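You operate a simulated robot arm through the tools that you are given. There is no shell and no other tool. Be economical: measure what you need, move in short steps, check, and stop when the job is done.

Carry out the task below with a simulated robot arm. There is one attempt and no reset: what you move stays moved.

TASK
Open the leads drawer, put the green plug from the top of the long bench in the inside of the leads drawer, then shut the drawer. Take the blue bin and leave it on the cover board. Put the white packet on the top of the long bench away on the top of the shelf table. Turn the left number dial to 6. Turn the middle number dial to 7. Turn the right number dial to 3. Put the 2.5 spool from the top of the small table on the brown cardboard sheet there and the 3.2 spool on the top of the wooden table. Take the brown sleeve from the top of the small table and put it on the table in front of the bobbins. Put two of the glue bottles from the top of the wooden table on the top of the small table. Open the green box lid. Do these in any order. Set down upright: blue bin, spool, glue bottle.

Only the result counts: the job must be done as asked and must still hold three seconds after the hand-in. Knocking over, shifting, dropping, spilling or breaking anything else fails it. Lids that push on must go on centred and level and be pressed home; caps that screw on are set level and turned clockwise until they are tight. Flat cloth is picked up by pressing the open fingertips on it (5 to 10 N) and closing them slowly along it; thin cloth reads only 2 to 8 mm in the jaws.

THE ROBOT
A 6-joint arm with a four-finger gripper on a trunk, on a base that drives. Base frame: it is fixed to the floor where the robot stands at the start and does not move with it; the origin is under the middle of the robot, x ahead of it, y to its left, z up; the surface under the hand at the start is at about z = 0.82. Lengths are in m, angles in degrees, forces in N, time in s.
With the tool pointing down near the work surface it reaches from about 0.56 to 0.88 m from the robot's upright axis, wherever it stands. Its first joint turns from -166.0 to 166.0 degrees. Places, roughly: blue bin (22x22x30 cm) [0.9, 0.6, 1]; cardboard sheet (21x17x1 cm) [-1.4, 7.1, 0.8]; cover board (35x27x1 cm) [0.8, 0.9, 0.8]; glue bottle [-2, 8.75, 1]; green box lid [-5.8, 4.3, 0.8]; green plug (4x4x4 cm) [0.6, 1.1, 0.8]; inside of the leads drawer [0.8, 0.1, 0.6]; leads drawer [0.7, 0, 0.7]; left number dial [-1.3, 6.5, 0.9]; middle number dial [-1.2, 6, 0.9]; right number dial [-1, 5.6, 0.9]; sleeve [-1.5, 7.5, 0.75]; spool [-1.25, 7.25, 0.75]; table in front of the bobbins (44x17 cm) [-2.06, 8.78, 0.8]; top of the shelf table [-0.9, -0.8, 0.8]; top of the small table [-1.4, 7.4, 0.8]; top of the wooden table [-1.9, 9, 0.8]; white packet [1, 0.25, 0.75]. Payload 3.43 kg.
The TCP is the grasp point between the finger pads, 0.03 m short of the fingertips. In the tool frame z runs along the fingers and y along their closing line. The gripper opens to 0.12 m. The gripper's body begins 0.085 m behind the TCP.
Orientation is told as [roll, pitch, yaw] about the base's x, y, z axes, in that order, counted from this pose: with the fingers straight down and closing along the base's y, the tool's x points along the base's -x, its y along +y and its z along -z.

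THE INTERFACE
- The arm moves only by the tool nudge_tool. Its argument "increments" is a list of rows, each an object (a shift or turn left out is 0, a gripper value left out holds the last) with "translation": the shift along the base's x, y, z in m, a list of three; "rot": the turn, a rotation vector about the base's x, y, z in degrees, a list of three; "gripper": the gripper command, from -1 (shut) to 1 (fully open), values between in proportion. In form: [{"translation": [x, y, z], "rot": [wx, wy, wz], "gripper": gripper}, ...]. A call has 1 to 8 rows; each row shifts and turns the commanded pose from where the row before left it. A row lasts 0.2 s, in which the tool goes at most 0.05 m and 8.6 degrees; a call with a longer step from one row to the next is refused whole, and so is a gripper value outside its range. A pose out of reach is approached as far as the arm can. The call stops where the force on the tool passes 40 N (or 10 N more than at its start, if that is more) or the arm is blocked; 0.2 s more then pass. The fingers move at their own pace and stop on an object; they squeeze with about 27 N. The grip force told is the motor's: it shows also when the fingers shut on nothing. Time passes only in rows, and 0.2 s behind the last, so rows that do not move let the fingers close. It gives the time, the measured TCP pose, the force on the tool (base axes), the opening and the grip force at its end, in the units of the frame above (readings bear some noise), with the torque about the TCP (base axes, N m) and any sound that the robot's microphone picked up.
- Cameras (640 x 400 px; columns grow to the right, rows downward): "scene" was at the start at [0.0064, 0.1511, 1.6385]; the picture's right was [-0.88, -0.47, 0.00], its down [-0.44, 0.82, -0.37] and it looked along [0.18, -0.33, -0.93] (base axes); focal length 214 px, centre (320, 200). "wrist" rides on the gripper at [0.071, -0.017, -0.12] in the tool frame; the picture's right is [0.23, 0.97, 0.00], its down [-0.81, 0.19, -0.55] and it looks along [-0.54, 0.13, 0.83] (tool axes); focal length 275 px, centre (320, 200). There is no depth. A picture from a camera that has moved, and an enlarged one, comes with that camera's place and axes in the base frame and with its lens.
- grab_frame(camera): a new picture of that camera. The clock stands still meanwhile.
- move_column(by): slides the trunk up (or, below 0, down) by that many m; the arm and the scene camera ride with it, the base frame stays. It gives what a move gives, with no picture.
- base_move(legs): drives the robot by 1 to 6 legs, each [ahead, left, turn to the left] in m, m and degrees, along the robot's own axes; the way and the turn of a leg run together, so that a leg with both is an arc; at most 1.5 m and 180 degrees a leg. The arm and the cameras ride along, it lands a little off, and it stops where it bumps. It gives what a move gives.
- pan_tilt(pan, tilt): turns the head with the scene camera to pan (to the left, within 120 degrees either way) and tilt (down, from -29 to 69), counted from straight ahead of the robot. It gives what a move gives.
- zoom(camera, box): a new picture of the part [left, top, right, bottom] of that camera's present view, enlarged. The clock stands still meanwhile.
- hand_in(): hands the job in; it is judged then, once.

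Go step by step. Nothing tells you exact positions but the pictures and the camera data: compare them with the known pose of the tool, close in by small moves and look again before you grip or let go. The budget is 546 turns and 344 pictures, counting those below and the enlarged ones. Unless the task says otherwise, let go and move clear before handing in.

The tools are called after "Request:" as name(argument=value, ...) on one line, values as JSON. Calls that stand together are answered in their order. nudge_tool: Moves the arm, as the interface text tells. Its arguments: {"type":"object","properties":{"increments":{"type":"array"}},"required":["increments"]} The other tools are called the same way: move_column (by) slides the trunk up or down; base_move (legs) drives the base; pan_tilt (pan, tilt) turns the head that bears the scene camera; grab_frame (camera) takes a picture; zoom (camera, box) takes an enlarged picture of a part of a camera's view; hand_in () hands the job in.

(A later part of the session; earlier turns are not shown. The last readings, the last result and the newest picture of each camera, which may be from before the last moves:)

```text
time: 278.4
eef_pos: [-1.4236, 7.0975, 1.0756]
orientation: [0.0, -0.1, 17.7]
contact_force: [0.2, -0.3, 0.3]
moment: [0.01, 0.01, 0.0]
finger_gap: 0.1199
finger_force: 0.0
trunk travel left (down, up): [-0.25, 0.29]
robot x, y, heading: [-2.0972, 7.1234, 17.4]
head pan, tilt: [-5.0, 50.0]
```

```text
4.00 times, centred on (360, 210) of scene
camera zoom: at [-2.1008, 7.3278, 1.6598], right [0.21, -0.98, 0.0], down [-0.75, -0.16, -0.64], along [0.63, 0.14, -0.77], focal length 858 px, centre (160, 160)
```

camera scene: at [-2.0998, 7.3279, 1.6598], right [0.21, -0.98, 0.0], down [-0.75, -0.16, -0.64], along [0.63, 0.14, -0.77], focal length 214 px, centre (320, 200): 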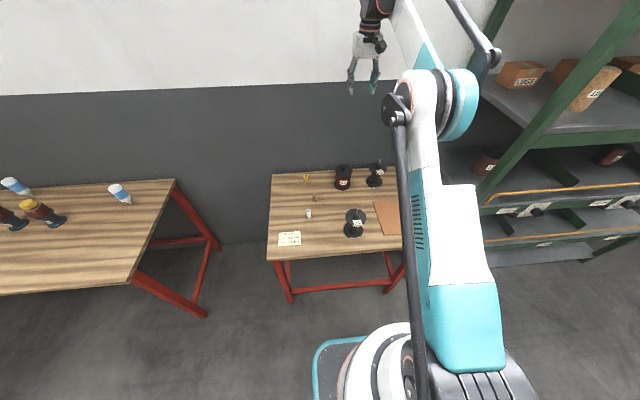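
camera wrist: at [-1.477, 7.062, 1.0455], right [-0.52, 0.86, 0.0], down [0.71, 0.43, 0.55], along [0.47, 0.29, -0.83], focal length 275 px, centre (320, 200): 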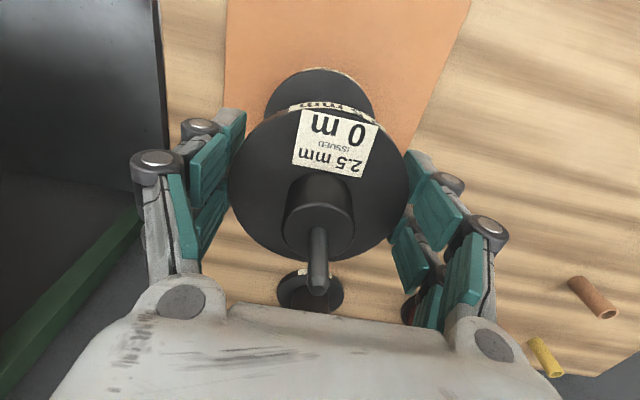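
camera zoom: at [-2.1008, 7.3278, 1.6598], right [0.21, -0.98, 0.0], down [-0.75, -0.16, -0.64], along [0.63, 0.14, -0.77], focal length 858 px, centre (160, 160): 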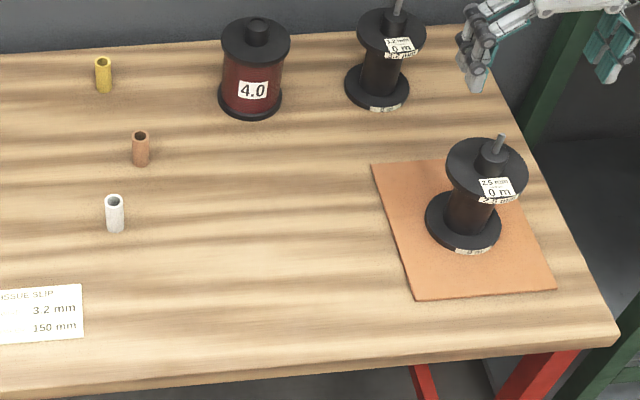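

2.5 spool placed. Next, the brown sleeve at about [-1.409, 7.507].

Request:
nudge_tool(increments=[{"translation": [0.001, 0.048, 0], "gripper": 0}, {"translation": [0.002, 0.048, 0]}, {"translation": [0.002, 0.048, 0]}, {"translation": [0.002, 0.048, 0]}, {"translation": [0.002, 0.048, 0]}, {"translation": [0.002, 0.048, 0]}, {"translation": [0.002, 0.048, 0]}, {"translation": [0.002, 0.048, 0]}])

Request:
nudge_tool(increments=[{"translation": [0, 0.025, -0.03]}, {"translation": [0, 0, -0.045]}, {"translation": [0, 0, -0.045]}, {}])

Request:
grab_frame(camera="wrist")

Request:
zoom(camera="scene", box=[270, 150, 390, 250])

```text
time: 280.2
eef_pos: [-1.4073, 7.4811, 1.0728]
orientation: [0.0, 0.0, 17.9]
contact_force: [-0.1, -0.8, -0.1]
moment: [-0.05, 0.0, 0.01]
finger_gap: 0.06
finger_force: 0.0
trunk travel left (down, up): [-0.25, 0.29]
robot x, y, heading: [-2.0938, 7.1266, 17.0]
head pan, tilt: [-5.0, 50.0]
```

```text
time: 281.2
eef_pos: [-1.4074, 7.5064, 0.9525]
orientation: [0.0, 0.0, 17.7]
contact_force: [-0.3, 0.4, -0.2]
moment: [-0.02, 0.01, -0.02]
finger_gap: 0.0601
finger_force: 0.0
trunk travel left (down, up): [-0.25, 0.29]
robot x, y, heading: [-2.0982, 7.1259, 17.3]
head pan, tilt: [-5.0, 50.0]
```

```text
218 pictures are left
camera wrist: at [-1.4709, 7.4691, 1.0738], right [-0.52, 0.86, 0.0], down [0.71, 0.43, 0.55], along [0.47, 0.29, -0.83], focal length 275 px, centre (320, 200)
```

wrist: 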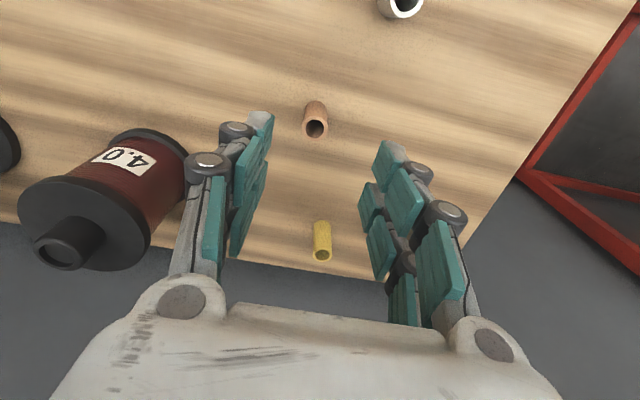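

```text
4.00 times, centred on (330, 200) of scene
camera zoom: at [-2.0998, 7.3284, 1.6597], right [0.21, -0.98, 0.0], down [-0.75, -0.16, -0.64], along [0.63, 0.14, -0.77], focal length 858 px, centre (280, 200)
```

zoom: 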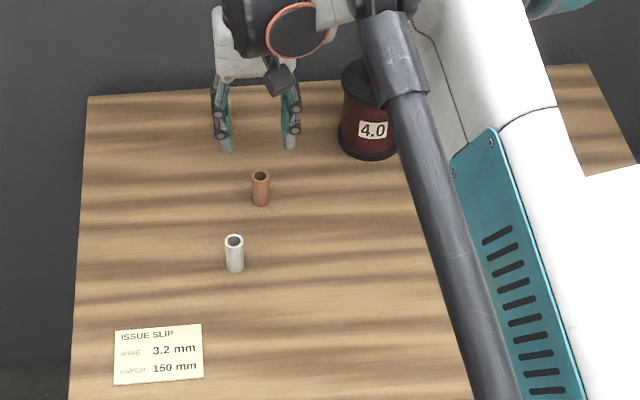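

Aligned. Descend and grip the sleeve.

Request:
nudge_tool(increments=[{"translation": [0, -0.002, -0.04]}, {"translation": [0, 0, -0.04]}, {"translation": [0, 0, -0.031]}, {"gripper": -0.4}, {"gripper": -0.7}, {"gripper": -1}, {}])

Request:
grab_frame(camera="wrist")

```text
time: 282.8
eef_pos: [-1.4069, 7.5024, 0.8435]
orientation: [0.0, 0.0, 17.9]
contact_force: [-0.5, -0.3, 0.0]
moment: [-0.03, 0.01, -0.02]
finger_gap: 0.0188
finger_force: 27.1
trunk travel left (down, up): [-0.25, 0.29]
robot x, y, heading: [-2.0972, 7.1245, 17.4]
head pan, tilt: [-5.0, 50.0]
```

```text
216 pictures are left
camera wrist: at [-1.4709, 7.466, 0.9638], right [-0.52, 0.86, 0.0], down [0.71, 0.43, 0.55], along [0.47, 0.29, -0.83], focal length 275 px, centre (320, 200)
```

wrist: 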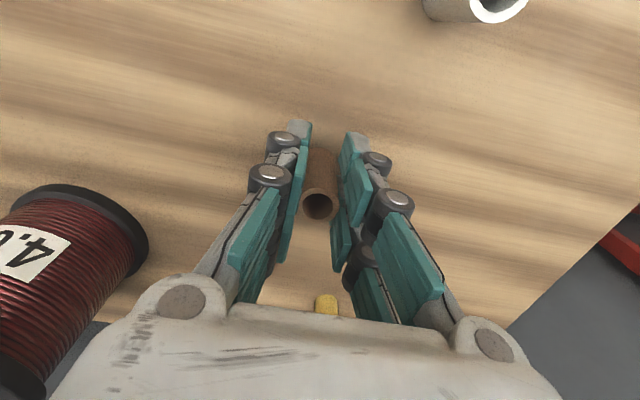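

Sleeve held. Lift and drive to the wooden table.

Request:
nudge_tool(increments=[{"translation": [0, 0, 0.04]}, {"translation": [0, 0, 0.05]}, {"translation": [0, 0, 0.05]}, {"translation": [0, 0, 0.05]}, {"translation": [0, 0, 0.05]}, {"translation": [0, 0, 0.05]}, {"translation": [0, 0, 0.05]}, {"translation": [0, 0, 0.05]}])

Request:
base_move(legs=[[-0.3, 0, 0.6], [0, 1.4, 0], [0.12, 0, 0]])

Request:
pan_tilt(pan=5, tilt=50)

Request:
grab_frame(camera="scene")

```text
time: 284.6
eef_pos: [-1.409, 7.5025, 1.2345]
orientation: [-0.1, 0.0, 17.8]
contact_force: [0.5, -0.8, -1.0]
moment: [0.01, 0.03, 0.0]
finger_gap: 0.0191
finger_force: 26.4
trunk travel left (down, up): [-0.25, 0.29]
robot x, y, heading: [-2.0955, 7.1249, 17.3]
head pan, tilt: [-5.0, 50.0]
```

```text
time: 294.0
eef_pos: [-2.0118, 8.7759, 1.2325]
orientation: [0.0, 0.0, 18.6]
contact_force: [1.3, 0.3, -1.0]
moment: [0.02, 0.04, -0.01]
finger_gap: 0.0189
finger_force: 26.9
trunk travel left (down, up): [-0.25, 0.29]
robot x, y, heading: [-2.6961, 8.3851, 18.2]
head pan, tilt: [-5.0, 50.0]
```

```text
time: 294.7
eef_pos: [-2.0131, 8.7739, 1.2331]
orientation: [0.0, 0.0, 18.6]
contact_force: [0.9, -0.7, -0.7]
moment: [-0.02, -0.03, -0.01]
finger_gap: 0.019
finger_force: 27.3
trunk travel left (down, up): [-0.25, 0.29]
robot x, y, heading: [-2.6955, 8.3929, 18.3]
head pan, tilt: [5.0, 50.0]
```

```text
215 pictures are left
camera scene: at [-2.7066, 8.6031, 1.6597], right [0.39, -0.92, 0.0], down [-0.7, -0.3, -0.64], along [0.59, 0.25, -0.77], focal length 214 px, centre (320, 200)
```

scene: 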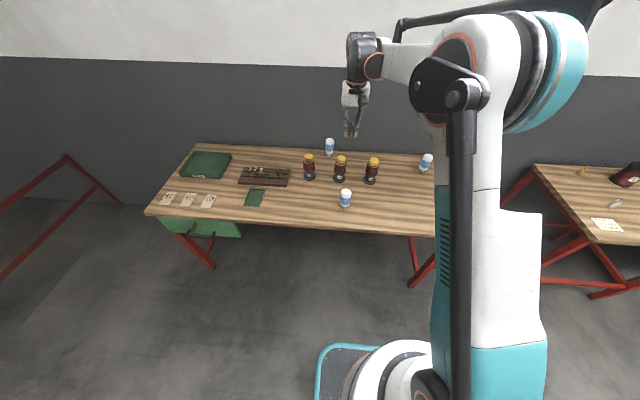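

Request:
zoom(camera="scene", box=[280, 130, 440, 230])

Request:
grab_frame(camera="wrist")

```text
4.00 times, centred on (360, 180) of scene
camera zoom: at [-2.7066, 8.6031, 1.6597], right [0.39, -0.92, 0.0], down [-0.7, -0.3, -0.64], along [0.59, 0.25, -0.77], focal length 858 px, centre (160, 280)
```

zoom: 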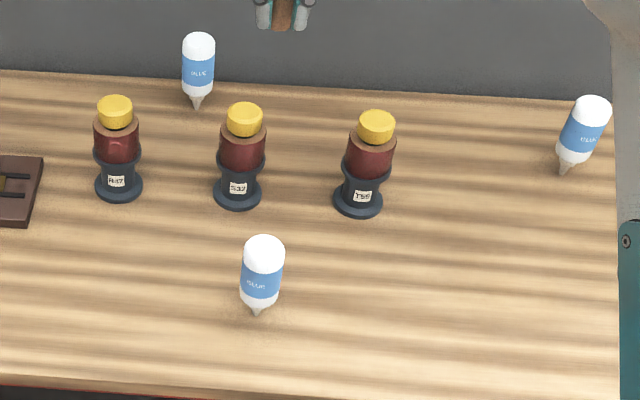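

```text
213 pictures are left
camera wrist: at [-2.0758, 8.7367, 1.3536], right [-0.53, 0.85, 0.0], down [0.71, 0.44, 0.55], along [0.47, 0.29, -0.83], focal length 275 px, centre (320, 200)
```

wrist: 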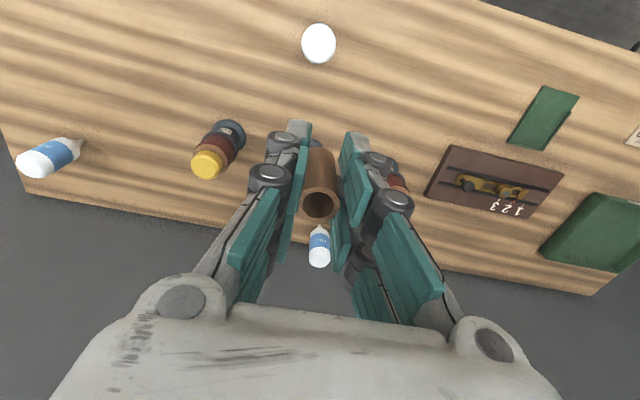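

The glue bottles seem to stand nozzle-down; look closer at them.

Request:
zoom(camera="scene", box=[330, 182, 362, 214])

Request:
zoom(camera="scene", box=[410, 145, 442, 180])

```text
12.50 times, centred on (346, 198) of scene
camera zoom: at [-2.7066, 8.6031, 1.6597], right [0.39, -0.92, 0.0], down [-0.7, -0.3, -0.64], along [0.59, 0.25, -0.77], focal length 2681 px, centre (-5, 225)
```

zoom: 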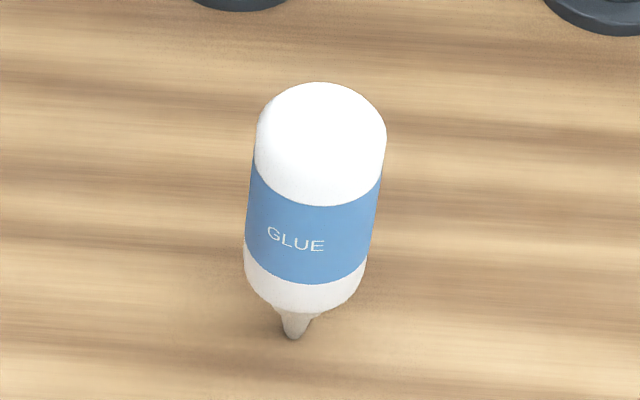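

```text
11.43 times, centred on (426, 162) of scene
camera zoom: at [-2.7066, 8.6031, 1.6597], right [0.39, -0.92, 0.0], down [-0.7, -0.3, -0.64], along [0.59, 0.25, -0.77], focal length 2451 px, centre (-891, 629)
```

zoom: 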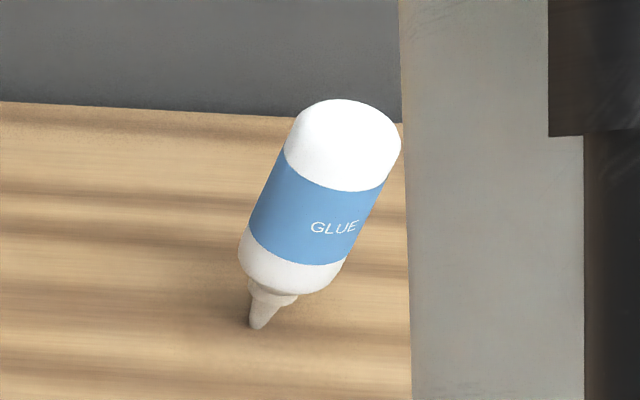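

They rest nozzle-down with labels upright, so I'll keep that attitude later. First set the sleeve at about [-2.093, 8.867], in front of the bobbins and clear of the bottle.

Request:
nudge_tool(increments=[{"translation": [-0.027, 0.031, 0]}, {"translation": [-0.027, 0.031, 0]}, {"translation": [-0.026, 0.031, -0.01]}, {"translation": [0, 0, -0.05]}, {"translation": [0, 0, -0.05]}, {"translation": [0, 0, -0.05]}, {"translation": [0, 0, -0.05]}, {"translation": [0, 0, -0.05]}])

Request:
grab_frame(camera="wrist")

Request:
zoom(camera="scene", box=[280, 140, 400, 230])

```text
time: 296.5
eef_pos: [-2.0915, 8.8681, 0.9723]
orientation: [0.0, -0.1, 18.6]
contact_force: [0.0, -0.2, -0.6]
moment: [0.04, 0.0, 0.02]
finger_gap: 0.0188
finger_force: 27.0
trunk travel left (down, up): [-0.25, 0.29]
robot x, y, heading: [-2.6949, 8.3857, 17.9]
head pan, tilt: [5.0, 50.0]
```

```text
210 pictures are left
camera wrist: at [-2.1548, 8.83, 1.0932], right [-0.53, 0.85, 0.0], down [0.71, 0.44, 0.55], along [0.47, 0.29, -0.83], focal length 275 px, centre (320, 200)
```

wrist: 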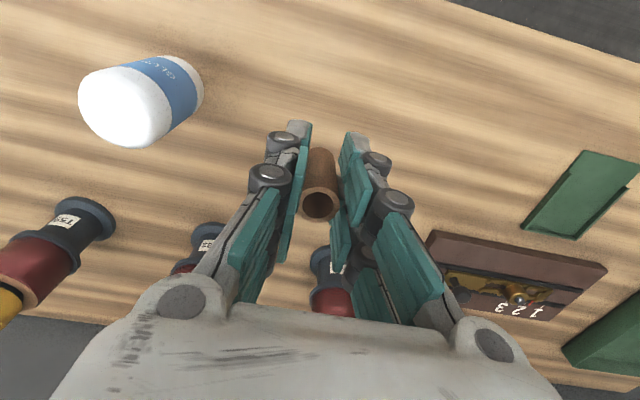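

```text
4.44 times, centred on (340, 185) of scene
camera zoom: at [-2.7064, 8.6037, 1.6596], right [0.39, -0.92, 0.0], down [-0.7, -0.3, -0.64], along [0.59, 0.25, -0.77], focal length 953 px, centre (231, 267)
```

zoom: 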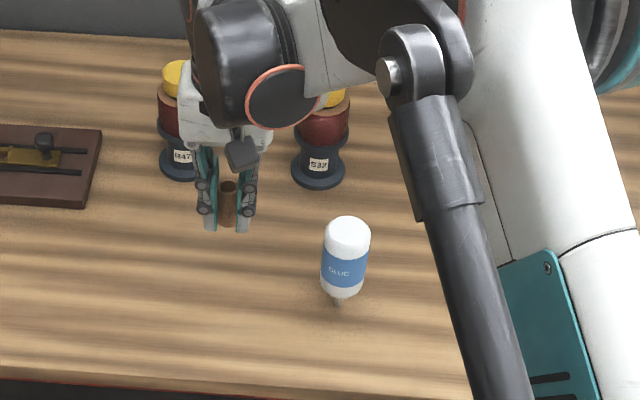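

Descend and set the sleeve down.

Request:
nudge_tool(increments=[{"translation": [0, 0, -0.05]}, {"translation": [0, 0, -0.045]}, {"translation": [0, 0, -0.02]}, {"translation": [0, 0, -0.008]}, {"translation": [0, 0, -0.003]}, {"translation": [0, 0, -0.003]}, {"translation": [0, 0, -0.003]}, {}])

```text
time: 298.3
eef_pos: [-2.093, 8.8669, 0.8425]
orientation: [0.2, -0.1, 18.7]
contact_force: [2.9, 3.1, 18.9]
moment: [0.13, -0.16, 0.02]
finger_gap: 0.0188
finger_force: 26.9
trunk travel left (down, up): [-0.25, 0.29]
robot x, y, heading: [-2.6947, 8.3892, 18.1]
head pan, tilt: [5.0, 50.0]
```

Touching down at the expected height. Release and lift.

Request:
nudge_tool(increments=[{"translation": [0, 0, 0.001], "gripper": -0.6}, {"gripper": -0.3}, {}, {"translation": [0, 0, 0.03]}, {"translation": [0, 0, 0.045]}, {"translation": [0, 0, 0.045]}, {"translation": [0, 0, 0.045]}, {"translation": [0, 0, 0.045]}])

Request:
grab_frame(camera="wrist")

Request:
zoom(camera="scene", box=[280, 140, 400, 230])

```text
time: 300.1
eef_pos: [-2.0936, 8.8664, 1.0527]
orientation: [-0.1, -0.2, 18.7]
contact_force: [-0.7, 0.2, 0.8]
moment: [0.03, 0.01, 0.03]
finger_gap: 0.0421
finger_force: 0.0
trunk travel left (down, up): [-0.25, 0.29]
robot x, y, heading: [-2.6981, 8.3905, 18.5]
head pan, tilt: [5.0, 50.0]
```

```text
208 pictures are left
camera wrist: at [-2.1562, 8.8284, 1.1737], right [-0.53, 0.85, 0.0], down [0.71, 0.44, 0.55], along [0.47, 0.29, -0.83], focal length 275 px, centre (320, 200)
```

wrist: 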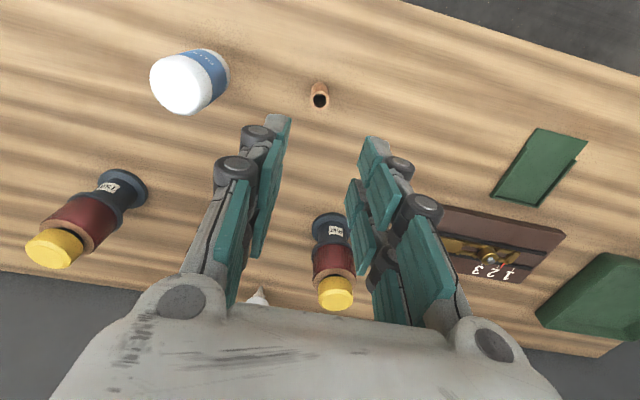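

```text
4.44 times, centred on (340, 185) of scene
camera zoom: at [-2.7073, 8.6027, 1.6598], right [0.39, -0.92, 0.0], down [-0.7, -0.3, -0.64], along [0.59, 0.25, -0.77], focal length 953 px, centre (231, 267)
```

zoom: 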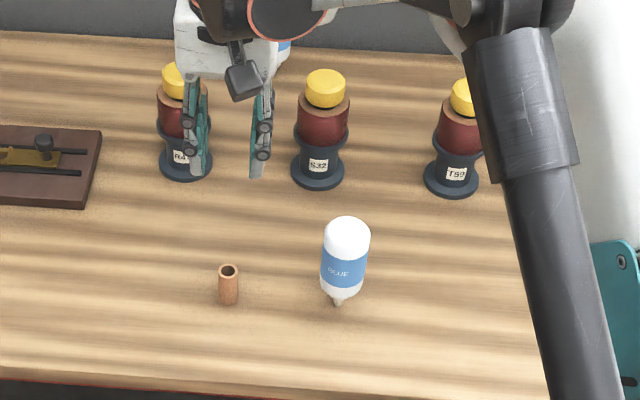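

Sleeve stands in place. Now the glue bottle at [-2.056, 8.749] (≈14 cm tall): move above it.

Request:
nudge_tool(increments=[{"translation": [0.0125, -0.039, 0], "gripper": 0.4}, {"translation": [0.0125, -0.039, 0]}, {"translation": [0.0125, -0.039, 0]}, {}])

Request:
grab_frame(camera="wrist")

Request:
zoom(camera="scene", box=[300, 130, 420, 230])

```text
time: 301.1
eef_pos: [-2.0552, 8.7516, 1.0517]
orientation: [-0.1, 0.0, 18.6]
contact_force: [0.0, -0.2, -0.3]
moment: [-0.01, 0.02, 0.01]
finger_gap: 0.0839
finger_force: 0.0
trunk travel left (down, up): [-0.25, 0.29]
robot x, y, heading: [-2.6962, 8.3865, 18.1]
head pan, tilt: [5.0, 50.0]
```

```text
206 pictures are left
camera wrist: at [-2.118, 8.7133, 1.1727], right [-0.53, 0.85, 0.0], down [0.71, 0.44, 0.55], along [0.47, 0.29, -0.83], focal length 275 px, centre (320, 200)
```

wrist: 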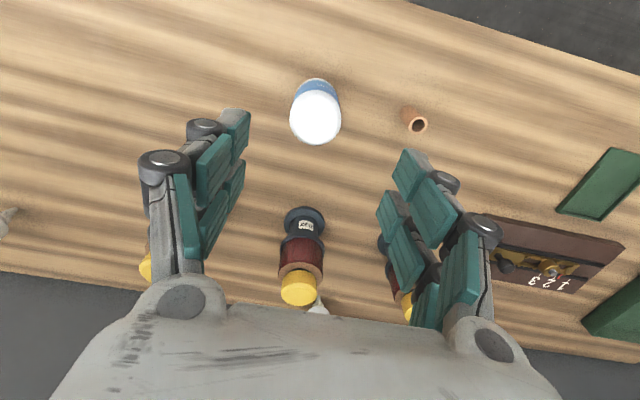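

```text
4.00 times, centred on (360, 180) of scene
camera zoom: at [-2.7068, 8.6028, 1.6598], right [0.39, -0.92, 0.0], down [-0.7, -0.3, -0.64], along [0.59, 0.25, -0.77], focal length 858 px, centre (160, 280)
```

zoom: 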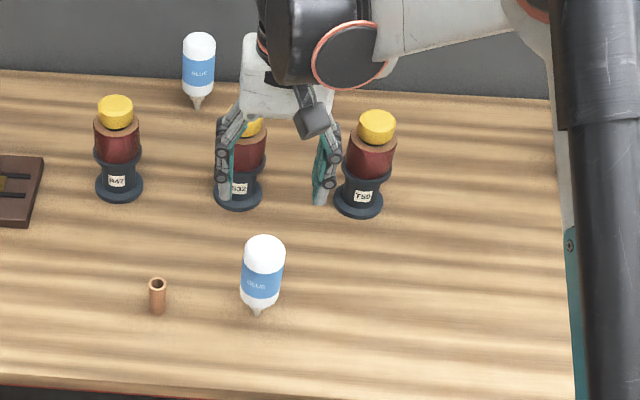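

Centred. Descend, grip mid-body.

Request:
nudge_tool(increments=[{"translation": [0, -0.004, -0.04]}, {"translation": [0, 0, -0.045]}, {"translation": [0, 0, -0.045]}, {"translation": [0, 0, -0.03]}, {"gripper": 0.1}, {"gripper": -0.2}, {"gripper": -0.5}, {}])

Request:
grab_frame(camera="wrist")

```text
time: 302.9
eef_pos: [-2.0568, 8.7459, 0.892]
orientation: [0.0, 0.0, 18.5]
contact_force: [-0.2, -0.4, 0.0]
moment: [0.04, 0.03, -0.01]
finger_gap: 0.0467
finger_force: 27.2
trunk travel left (down, up): [-0.25, 0.29]
robot x, y, heading: [-2.6928, 8.3855, 18.0]
head pan, tilt: [5.0, 50.0]
```

```text
204 pictures are left
camera wrist: at [-2.1182, 8.7089, 1.0125], right [-0.53, 0.85, 0.0], down [0.71, 0.44, 0.55], along [0.47, 0.29, -0.83], focal length 275 px, centre (320, 200)
```

wrist: 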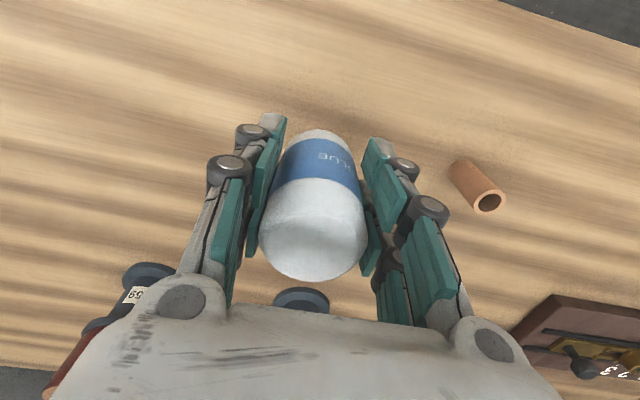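

Bottle gripped. Lift and drive back to the small table.

Request:
nudge_tool(increments=[{"translation": [0, 0, 0.03]}, {"translation": [0, 0, 0.045]}, {"translation": [0, 0, 0.05]}, {"translation": [0, 0, 0.05]}, {"translation": [0, 0, 0.05]}, {"translation": [0, 0, 0.05]}, {"translation": [0, 0, 0.03]}, {}])

Request:
base_move(legs=[[-0.12, 0, 0], [0, -1.4, -0.5], [0.27, 0, 0]])

Request:
pan_tilt(pan=0, tilt=50)

Request:
grab_frame(camera="scene")

Request:
grab_frame(camera="wrist")

```text
time: 304.7
eef_pos: [-2.0553, 8.7466, 1.1973]
orientation: [0.0, -0.1, 18.6]
contact_force: [0.2, 0.0, -1.3]
moment: [-0.01, 0.03, -0.02]
finger_gap: 0.0469
finger_force: 26.2
trunk travel left (down, up): [-0.25, 0.29]
robot x, y, heading: [-2.6982, 8.3924, 18.0]
head pan, tilt: [5.0, 50.0]
```

```text
time: 314.1
eef_pos: [-1.4762, 7.4595, 1.1967]
orientation: [0.0, 0.0, 18.6]
contact_force: [0.2, 0.3, -2.2]
moment: [-0.04, 0.05, -0.04]
finger_gap: 0.0469
finger_force: 27.4
trunk travel left (down, up): [-0.25, 0.29]
robot x, y, heading: [-2.1159, 7.1002, 18.5]
head pan, tilt: [5.0, 50.0]
```

```text
time: 314.7
eef_pos: [-1.4769, 7.4577, 1.1978]
orientation: [0.0, 0.0, 18.6]
contact_force: [-0.2, -0.7, -1.7]
moment: [-0.05, 0.01, 0.01]
finger_gap: 0.0468
finger_force: 26.7
trunk travel left (down, up): [-0.25, 0.29]
robot x, y, heading: [-2.1169, 7.099, 18.1]
head pan, tilt: [0.0, 50.0]
```

```text
203 pictures are left
camera scene: at [-2.1252, 7.3078, 1.6597], right [0.31, -0.95, 0.0], down [-0.73, -0.24, -0.64], along [0.61, 0.2, -0.77], focal length 214 px, centre (320, 200)
```

scene: 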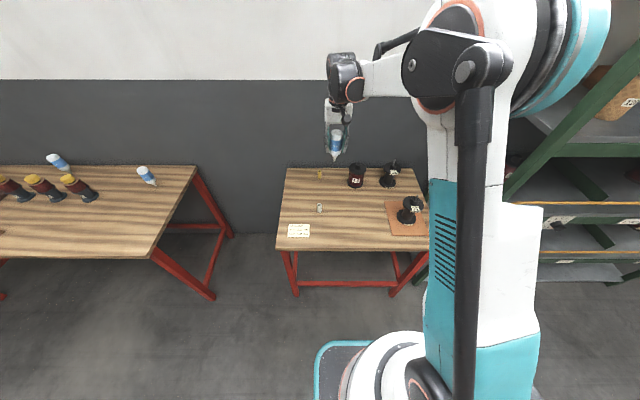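

```text
202 pictures are left
camera wrist: at [-1.5392, 7.4198, 1.3173], right [-0.53, 0.85, 0.0], down [0.71, 0.44, 0.55], along [0.47, 0.29, -0.83], focal length 275 px, centre (320, 200)
```

wrist: 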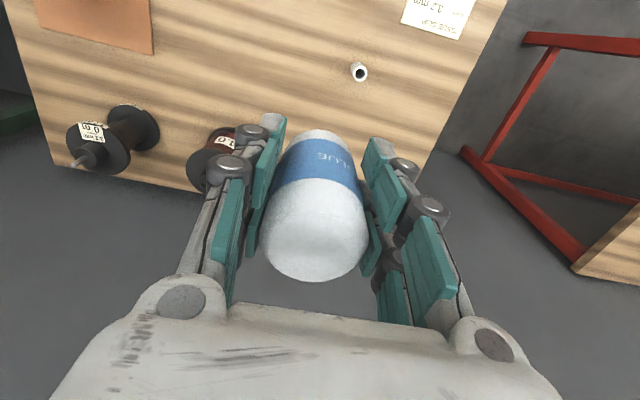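

Move over the free spot [-1.545, 7.33] and lower.

Request:
nudge_tool(increments=[{"translation": [-0.023, -0.042, 0]}, {"translation": [-0.023, -0.043, 0]}, {"translation": [-0.022, -0.043, 0]}, {"translation": [0, 0, -0.05]}, {"translation": [0, 0, -0.05]}, {"translation": [0, 0, -0.05]}, {"translation": [0, 0, -0.05]}, {"translation": [0, 0, -0.03]}])

Request:
nudge_tool(increments=[{"translation": [0, 0, -0.03]}, {"translation": [0, 0, -0.025]}, {"translation": [0, 0, -0.01]}, {}])

Request:
zoom(camera="scene", box=[280, 155, 430, 255])

```text
time: 316.5
eef_pos: [-1.5454, 7.3277, 0.9655]
orientation: [0.0, 0.0, 18.7]
contact_force: [0.5, 0.2, -1.9]
moment: [-0.01, 0.04, 0.02]
finger_gap: 0.0466
finger_force: 26.4
trunk travel left (down, up): [-0.25, 0.29]
robot x, y, heading: [-2.1154, 7.0955, 17.9]
head pan, tilt: [0.0, 50.0]
```

```text
time: 317.5
eef_pos: [-1.545, 7.3295, 0.902]
orientation: [-0.1, 0.0, 18.6]
contact_force: [-0.8, 0.7, -2.3]
moment: [0.04, 0.03, 0.01]
finger_gap: 0.0463
finger_force: 26.9
trunk travel left (down, up): [-0.25, 0.29]
robot x, y, heading: [-2.1179, 7.0972, 18.1]
head pan, tilt: [0.0, 50.0]
```

```text
4.00 times, centred on (355, 205) of scene
camera zoom: at [-2.1253, 7.3077, 1.6597], right [0.31, -0.95, 0.0], down [-0.73, -0.24, -0.64], along [0.61, 0.2, -0.77], focal length 858 px, centre (180, 180)
```

zoom: 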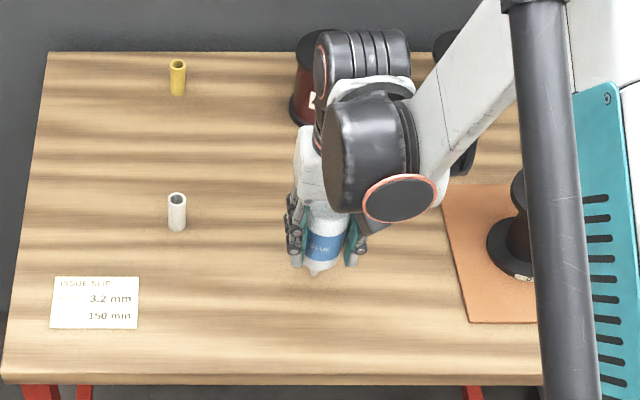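

Nearly down; lower in small steps to contact.

Request:
nudge_tool(increments=[{"translation": [0, 0, -0.004]}, {"translation": [0, 0, -0.003]}, {"translation": [0, 0, -0.003]}, {"translation": [0, 0, -0.002]}, {}])

```text
time: 318.7
eef_pos: [-1.546, 7.3301, 0.891]
orientation: [0.0, -0.1, 18.5]
contact_force: [2.4, 1.7, 21.2]
moment: [0.21, -0.4, -0.04]
finger_gap: 0.0467
finger_force: 27.2
trunk travel left (down, up): [-0.25, 0.29]
robot x, y, heading: [-2.1172, 7.0999, 18.3]
head pan, tilt: [0.0, 50.0]
```

Request:
nudge_tool(increments=[{"translation": [0, 0, 0.0015]}, {"gripper": -0.15}, {"gripper": 0.0}, {"gripper": 0.4}, {}])

Request:
grab_frame(camera="wrist")

```text
time: 319.9
eef_pos: [-1.5453, 7.3298, 0.8922]
orientation: [0.1, 0.0, 18.7]
contact_force: [0.5, -0.2, -0.5]
moment: [0.0, 0.03, -0.02]
finger_gap: 0.084
finger_force: 0.0
trunk travel left (down, up): [-0.25, 0.29]
robot x, y, heading: [-2.1185, 7.1003, 18.0]
head pan, tilt: [0.0, 50.0]
```

```text
200 pictures are left
camera wrist: at [-1.6076, 7.2914, 1.012], right [-0.53, 0.85, 0.0], down [0.71, 0.44, 0.55], along [0.47, 0.29, -0.83], focal length 275 px, centre (320, 200)
```

wrist: 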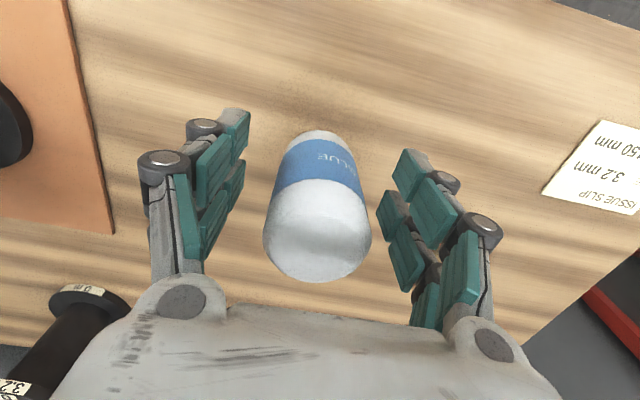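

The bottle stands by itself. Rise, then move in 0.1 m to fetch the 3.2 spool.

Request:
nudge_tool(increments=[{"translation": [0, 0, 0.03]}, {"translation": [0, 0, 0.045]}, {"translation": [0, 0, 0.045]}, {"translation": [0, 0, 0.045]}, {"translation": [0, 0, 0.045]}, {"translation": [0, 0, 0.045], "gripper": 1}, {}])

Request:
base_move(legs=[[0.09, 0, -0.5]])

Request:
zoom(camera="scene", box=[280, 155, 430, 255])

```text
time: 321.5
eef_pos: [-1.5439, 7.3304, 1.1462]
orientation: [0.0, -0.1, 18.7]
contact_force: [-0.7, -0.1, 0.1]
moment: [-0.02, -0.02, 0.05]
finger_gap: 0.1199
finger_force: 0.0
trunk travel left (down, up): [-0.25, 0.29]
robot x, y, heading: [-2.1209, 7.1007, 18.0]
head pan, tilt: [0.0, 50.0]
```

```text
time: 322.6
eef_pos: [-1.4549, 7.3539, 1.1454]
orientation: [0.0, 0.0, 18.1]
contact_force: [1.7, 0.3, -0.3]
moment: [-0.03, 0.07, 0.03]
finger_gap: 0.1197
finger_force: 0.1
trunk travel left (down, up): [-0.25, 0.29]
robot x, y, heading: [-2.0303, 7.1283, 17.7]
head pan, tilt: [0.0, 50.0]
```

```text
4.00 times, centred on (355, 205) of scene
camera zoom: at [-2.0363, 7.3359, 1.6596], right [0.3, -0.95, 0.0], down [-0.73, -0.23, -0.64], along [0.61, 0.19, -0.77], focal length 858 px, centre (180, 180)
```

zoom: 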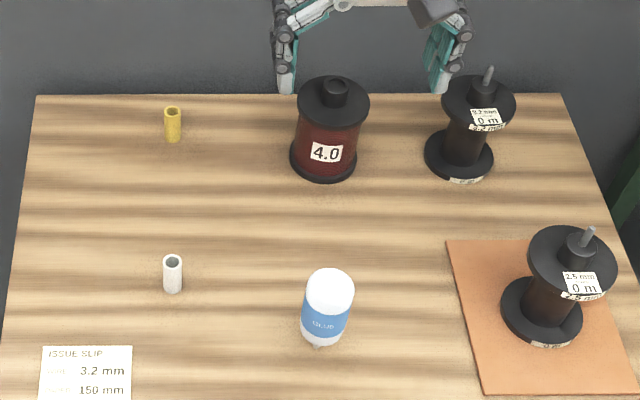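

3.2 spool at about [-1.21, 7.21]. Move above it.

Request:
nudge_tool(increments=[{"translation": [0.041, -0.024, 0]}, {"translation": [0.041, -0.024, 0]}, {"translation": [0.041, -0.024, 0]}, {"translation": [0.041, -0.024, 0]}, {"translation": [0.041, -0.024, 0]}, {"translation": [0.04, -0.024, 0]}, {"translation": [0, 0, -0.03]}, {}])

Request:
grab_frame(camera="wrist")

```text
time: 324.4
eef_pos: [-1.2118, 7.2105, 1.1166]
orientation: [-0.1, 0.0, 18.1]
contact_force: [0.1, -1.0, 1.0]
moment: [0.01, 0.0, -0.01]
finger_gap: 0.1201
finger_force: 0.0
trunk travel left (down, up): [-0.25, 0.29]
robot x, y, heading: [-2.0313, 7.1249, 18.1]
head pan, tilt: [0.0, 50.0]
```

```text
198 pictures are left
camera wrist: at [-1.2753, 7.1727, 1.2365], right [-0.52, 0.85, 0.0], down [0.71, 0.43, 0.55], along [0.47, 0.29, -0.83], focal length 275 px, centre (320, 200)
```

wrist: 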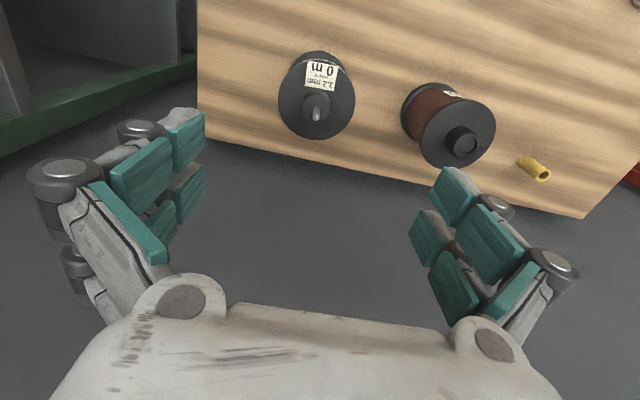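

Request:
nudge_tool(increments=[{"translation": [0.005, 0.001, -0.045]}, {"translation": [0, 0, -0.045]}, {"translation": [0, 0, -0.045]}, {"translation": [0, 0, -0.045]}, {"translation": [0, 0, -0.034]}, {}])

Request:
grab_frame(camera="wrist")

```text
time: 325.8
eef_pos: [-1.2066, 7.2103, 0.9005]
orientation: [0.0, 0.1, 18.1]
contact_force: [0.2, -0.2, 1.1]
moment: [0.01, 0.0, -0.02]
finger_gap: 0.1198
finger_force: 0.1
trunk travel left (down, up): [-0.25, 0.29]
robot x, y, heading: [-2.0325, 7.1287, 17.8]
head pan, tilt: [0.0, 50.0]
```

```text
197 pictures are left
camera wrist: at [-1.2703, 7.1734, 1.0205], right [-0.52, 0.85, 0.0], down [0.71, 0.43, 0.55], along [0.47, 0.29, -0.83], focal length 275 px, centre (320, 200)
```

wrist: 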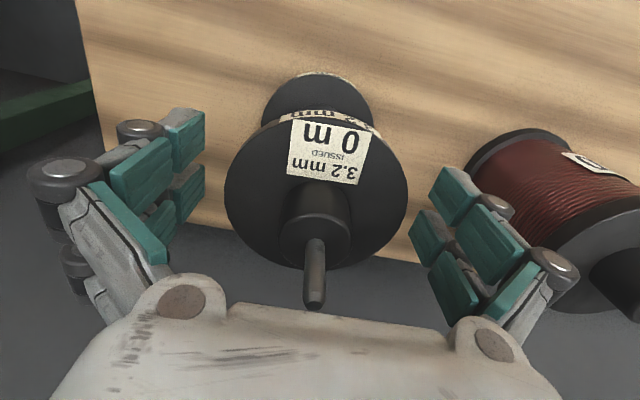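

Well centred. Close and lift.

Request:
nudge_tool(increments=[{"gripper": 0.7}, {"gripper": 0.4}, {"gripper": 0}, {}, {}, {"translation": [0, 0, 0.015]}, {"translation": [0, 0, 0.03]}, {"translation": [0, 0, 0.045]}])

Request:
nudge_tool(increments=[{"translation": [0, 0, 0.045]}, {"translation": [-0.02, 0.02, 0.04]}, {"translation": [-0.03, 0.02, 0.04]}, {"translation": [-0.03, 0.02, 0.03]}, {"translation": [-0.03, 0.02, 0]}])

Request:
grab_frame(camera="scene")

```text
time: 327.6
eef_pos: [-1.2066, 7.2103, 0.9916]
orientation: [0.0, -0.2, 18.0]
contact_force: [-0.1, -0.2, -0.8]
moment: [0.0, -0.04, 0.01]
finger_gap: 0.0872
finger_force: 27.7
trunk travel left (down, up): [-0.25, 0.29]
robot x, y, heading: [-2.0311, 7.1233, 17.9]
head pan, tilt: [0.0, 50.0]
```

```text
refused: row 3 steps farther than a row can; nothing moved
```

```text
196 pictures are left
camera scene: at [-2.0384, 7.3352, 1.6598], right [0.3, -0.95, 0.0], down [-0.73, -0.23, -0.64], along [0.61, 0.2, -0.77], focal length 214 px, centre (320, 200)
```

scene: 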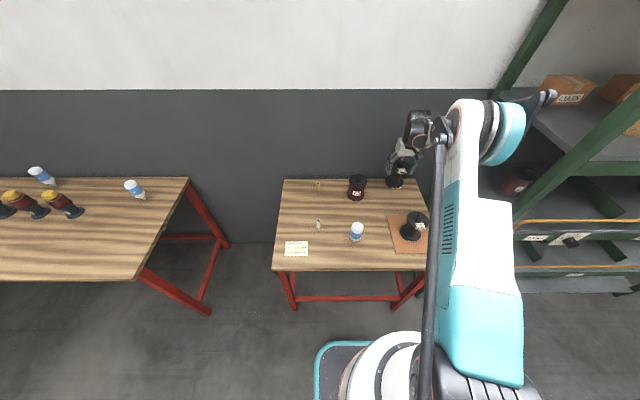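

Request:
nudge_tool(increments=[{"translation": [0, 0, 0.045]}, {"translation": [0, 0, 0.045]}, {"translation": [0, 0, 0.045]}, {"translation": [0, 0, 0.045]}, {"translation": [0, 0, 0.04]}, {}])

Request:
base_move(legs=[[-0.35, 0, 0], [0, 1.25, 0], [0.1, 0, 0]])

Request:
pan_tilt(pan=5, tilt=50)

Request:
grab_frame(camera="scene")

```text
time: 329.0
eef_pos: [-1.2064, 7.2105, 1.2111]
orientation: [0.0, -0.1, 18.1]
contact_force: [-0.5, -0.2, -0.7]
moment: [0.02, -0.02, -0.02]
finger_gap: 0.0873
finger_force: 27.0
trunk travel left (down, up): [-0.25, 0.29]
robot x, y, heading: [-2.0347, 7.1292, 17.7]
head pan, tilt: [0.0, 50.0]
```

```text
time: 337.9
eef_pos: [-1.8167, 8.319, 1.2095]
orientation: [0.1, 0.1, 18.0]
contact_force: [0.5, 0.5, -2.0]
moment: [-0.02, 0.08, -0.02]
finger_gap: 0.0875
finger_force: 27.0
trunk travel left (down, up): [-0.25, 0.29]
robot x, y, heading: [-2.6434, 8.2349, 17.3]
head pan, tilt: [0.0, 50.0]
```

```text
time: 338.6
eef_pos: [-1.8187, 8.3185, 1.2107]
orientation: [-0.1, 0.0, 18.0]
contact_force: [-0.7, 0.7, 0.2]
moment: [0.01, 0.05, -0.01]
finger_gap: 0.0874
finger_force: 27.2
trunk travel left (down, up): [-0.25, 0.29]
robot x, y, heading: [-2.6434, 8.236, 17.3]
head pan, tilt: [5.0, 50.0]
```

```text
195 pictures are left
camera scene: at [-2.6511, 8.4523, 1.6597], right [0.38, -0.92, 0.0], down [-0.71, -0.29, -0.64], along [0.59, 0.25, -0.77], focal length 214 px, centre (320, 200)
```

scene: 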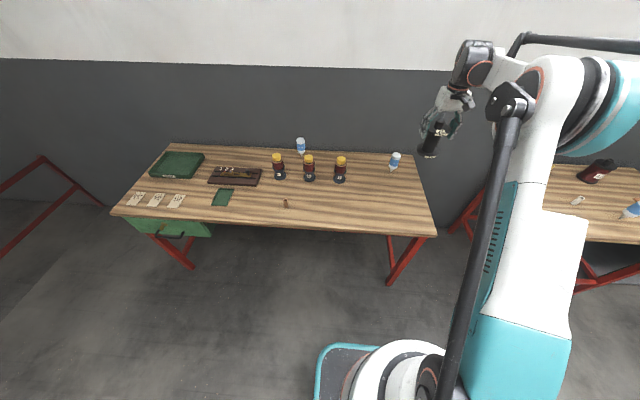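

Target spot [-1.93, 8.42] on the right part of the table is free. Move there and lower.

Request:
nudge_tool(increments=[{"translation": [-0.037, 0.032, 0]}, {"translation": [-0.037, 0.032, 0]}, {"translation": [-0.037, 0.0345, 0]}, {"translation": [0, 0, -0.05]}, {"translation": [0, 0, -0.05]}, {"translation": [0, 0, -0.05]}, {"translation": [0, 0, -0.05]}, {"translation": [0, 0, -0.04]}])

Request:
nudge_tool(increments=[{"translation": [0, 0, -0.04]}, {"translation": [0, 0, -0.015]}, {}])

Request:
zoom(camera="scene", box=[310, 130, 450, 240])

```text
refused: row 3 steps farther than a row can; nothing moved
```

```text
time: 339.4
eef_pos: [-1.8192, 8.319, 1.1559]
orientation: [0.0, -0.1, 18.1]
contact_force: [-0.4, -0.5, -1.4]
moment: [0.0, -0.03, -0.02]
finger_gap: 0.0875
finger_force: 27.1
trunk travel left (down, up): [-0.25, 0.29]
robot x, y, heading: [-2.641, 8.237, 17.2]
head pan, tilt: [5.0, 50.0]
```

```text
3.64 times, centred on (380, 185) of scene
camera zoom: at [-2.6515, 8.4522, 1.6598], right [0.38, -0.92, 0.0], down [-0.71, -0.29, -0.64], along [0.59, 0.25, -0.77], focal length 780 px, centre (102, 254)
```

zoom: 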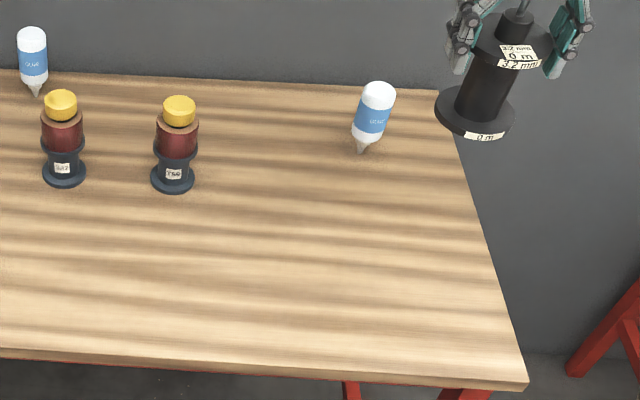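

Request:
nudge_tool(increments=[{"translation": [-0.037, 0.033, 0]}, {"translation": [-0.037, 0.033, 0]}, {"translation": [-0.036, 0.033, 0]}, {"translation": [0, 0, -0.05]}, {"translation": [0, 0, -0.05]}, {"translation": [0, 0, -0.05]}, {"translation": [0, 0, -0.05]}, {"translation": [0, 0, -0.035]}])

Request:
zoom(camera="scene", box=[310, 130, 450, 240])

```text
time: 341.2
eef_pos: [-1.9274, 8.4173, 0.9211]
orientation: [0.0, -0.2, 18.1]
contact_force: [-0.1, 0.5, -1.6]
moment: [0.04, 0.02, -0.01]
finger_gap: 0.0873
finger_force: 26.9
trunk travel left (down, up): [-0.25, 0.29]
robot x, y, heading: [-2.6434, 8.235, 17.7]
head pan, tilt: [5.0, 50.0]
```

```text
3.64 times, centred on (380, 185) of scene
camera zoom: at [-2.6511, 8.4525, 1.6597], right [0.38, -0.92, 0.0], down [-0.71, -0.29, -0.64], along [0.59, 0.25, -0.77], focal length 780 px, centre (102, 254)
```

zoom: 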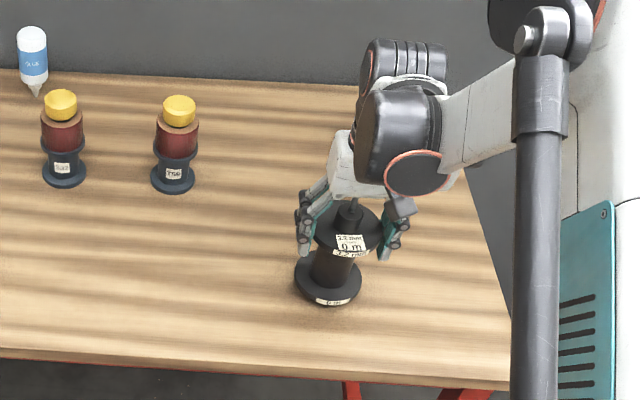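

Request:
nudge_tool(increments=[{"translation": [0, 0, -0.012]}, {"translation": [0, 0, -0.004]}, {"translation": [0, 0, -0.003]}, {"translation": [0, 0, -0.002]}, {}])

```text
time: 342.4
eef_pos: [-1.9273, 8.418, 0.901]
orientation: [-0.2, -0.2, 18.0]
contact_force: [5.3, 0.5, 14.9]
moment: [-0.12, 0.01, 0.02]
finger_gap: 0.0877
finger_force: 26.9
trunk travel left (down, up): [-0.25, 0.29]
robot x, y, heading: [-2.6434, 8.2378, 17.4]
head pan, tilt: [5.0, 50.0]
```

Spool is down. Release and rise, then look at the right-hand glue bottle.

Request:
nudge_tool(increments=[{"gripper": 0.6}, {"gripper": 0.9}, {"gripper": 1}, {}, {"translation": [0, 0, 0.03]}, {"translation": [0, 0, 0.045]}, {"translation": [0, 0, 0.045]}, {"translation": [0, 0, 0.045]}])

Request:
zoom(camera="scene", box=[310, 130, 450, 240])

Request:
grab_frame(camera="wrist")

```text
time: 344.2
eef_pos: [-1.9289, 8.4172, 1.067]
orientation: [0.0, -0.1, 18.0]
contact_force: [0.3, -0.1, 0.3]
moment: [-0.01, -0.02, 0.01]
finger_gap: 0.1198
finger_force: 0.1
trunk travel left (down, up): [-0.25, 0.29]
robot x, y, heading: [-2.6433, 8.2365, 17.5]
head pan, tilt: [5.0, 50.0]
```

```text
3.64 times, centred on (380, 185) of scene
camera zoom: at [-2.6523, 8.4521, 1.6598], right [0.38, -0.92, 0.0], down [-0.71, -0.29, -0.64], along [0.59, 0.25, -0.77], focal length 780 px, centre (102, 254)
```

zoom: 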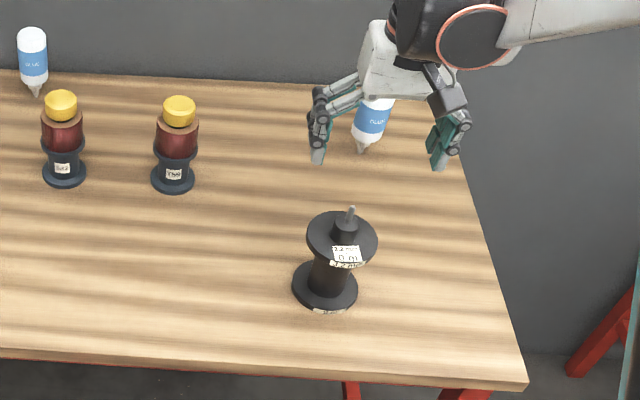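

```text
191 pictures are left
camera wrist: at [-1.9919, 8.3798, 1.1867], right [-0.52, 0.85, 0.0], down [0.71, 0.43, 0.55], along [0.47, 0.29, -0.83], focal length 275 px, centre (320, 200)
```

wrist: 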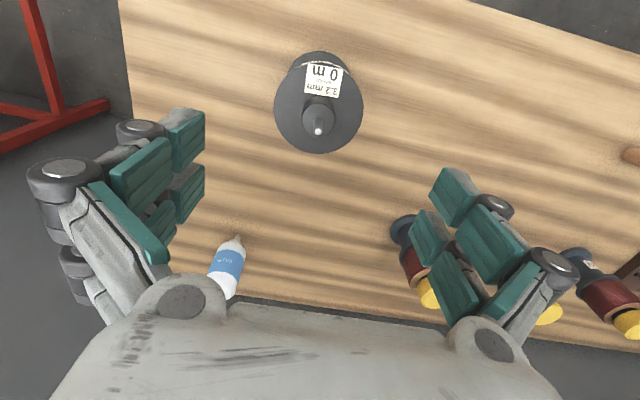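

3.2 spool placed upright. Bottle B is at about [-1.64, 8.43]; drive in 0.2 m and go over it.

Request:
nudge_tool(increments=[{"translation": [0, 0, 0.04], "gripper": 0.5}, {}])

Request:
base_move(legs=[[0.2, 0, 0]])

Request:
nudge_tool(increments=[{"translation": [0.03, -0.015, 0]}, {"translation": [0.03, -0.015, 0]}, {"translation": [0.03, -0.015, -0.03]}, {}])

Request:
grab_frame(camera="wrist")

```text
time: 344.8
eef_pos: [-1.9288, 8.4176, 1.1067]
orientation: [0.1, -0.1, 18.0]
contact_force: [0.3, 0.2, -0.3]
moment: [0.01, -0.03, 0.06]
finger_gap: 0.0899
finger_force: 0.0
trunk travel left (down, up): [-0.25, 0.29]
robot x, y, heading: [-2.6435, 8.2359, 17.2]
head pan, tilt: [5.0, 50.0]
```

```text
time: 346.4
eef_pos: [-1.7365, 8.4788, 1.1058]
orientation: [0.0, 0.1, 18.0]
contact_force: [-0.4, -0.9, -0.9]
moment: [-0.01, 0.07, 0.0]
finger_gap: 0.0902
finger_force: 0.0
trunk travel left (down, up): [-0.25, 0.29]
robot x, y, heading: [-2.4483, 8.2999, 17.7]
head pan, tilt: [5.0, 50.0]
```

```text
time: 347.4
eef_pos: [-1.6481, 8.4332, 1.0758]
orientation: [0.0, 0.1, 17.9]
contact_force: [-0.7, -0.4, 0.3]
moment: [0.0, 0.03, 0.01]
finger_gap: 0.0898
finger_force: 0.0
trunk travel left (down, up): [-0.25, 0.29]
robot x, y, heading: [-2.4545, 8.2967, 17.5]
head pan, tilt: [5.0, 50.0]
```

```text
190 pictures are left
camera wrist: at [-1.7108, 8.3967, 1.1956], right [-0.52, 0.85, 0.0], down [0.71, 0.43, 0.55], along [0.47, 0.29, -0.83], focal length 275 px, centre (320, 200)
```

wrist: 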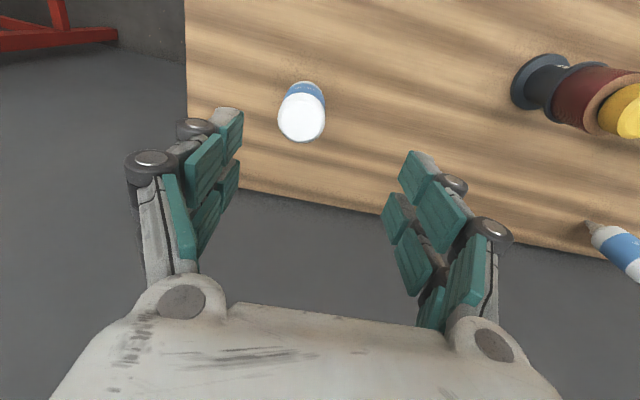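

Request:
nudge_tool(increments=[{"translation": [0.013, -0.01, -0.03]}, {"translation": [0, 0, -0.04]}, {"translation": [0, 0, -0.01]}, {}])

Request:
grab_frame(camera="wrist")

```text
time: 348.4
eef_pos: [-1.6341, 8.4244, 0.9945]
orientation: [0.0, -0.1, 18.0]
contact_force: [0.4, 0.0, -0.5]
moment: [0.01, 0.03, 0.02]
finger_gap: 0.0899
finger_force: 0.2
trunk travel left (down, up): [-0.25, 0.29]
robot x, y, heading: [-2.4519, 8.2991, 17.5]
head pan, tilt: [5.0, 50.0]
```

```text
189 pictures are left
camera wrist: at [-1.6973, 8.3867, 1.1152], right [-0.52, 0.85, 0.0], down [0.71, 0.43, 0.55], along [0.47, 0.29, -0.83], focal length 275 px, centre (320, 200)
```

wrist: 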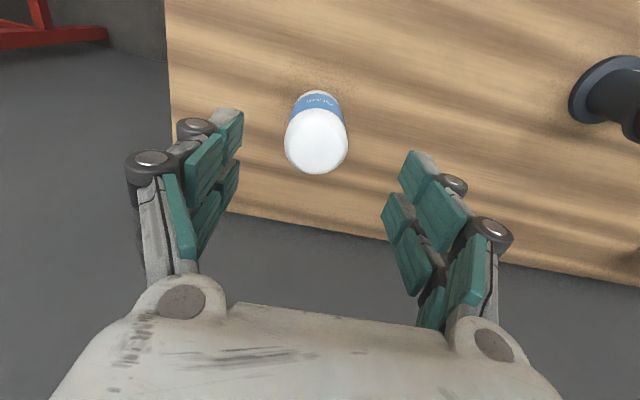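

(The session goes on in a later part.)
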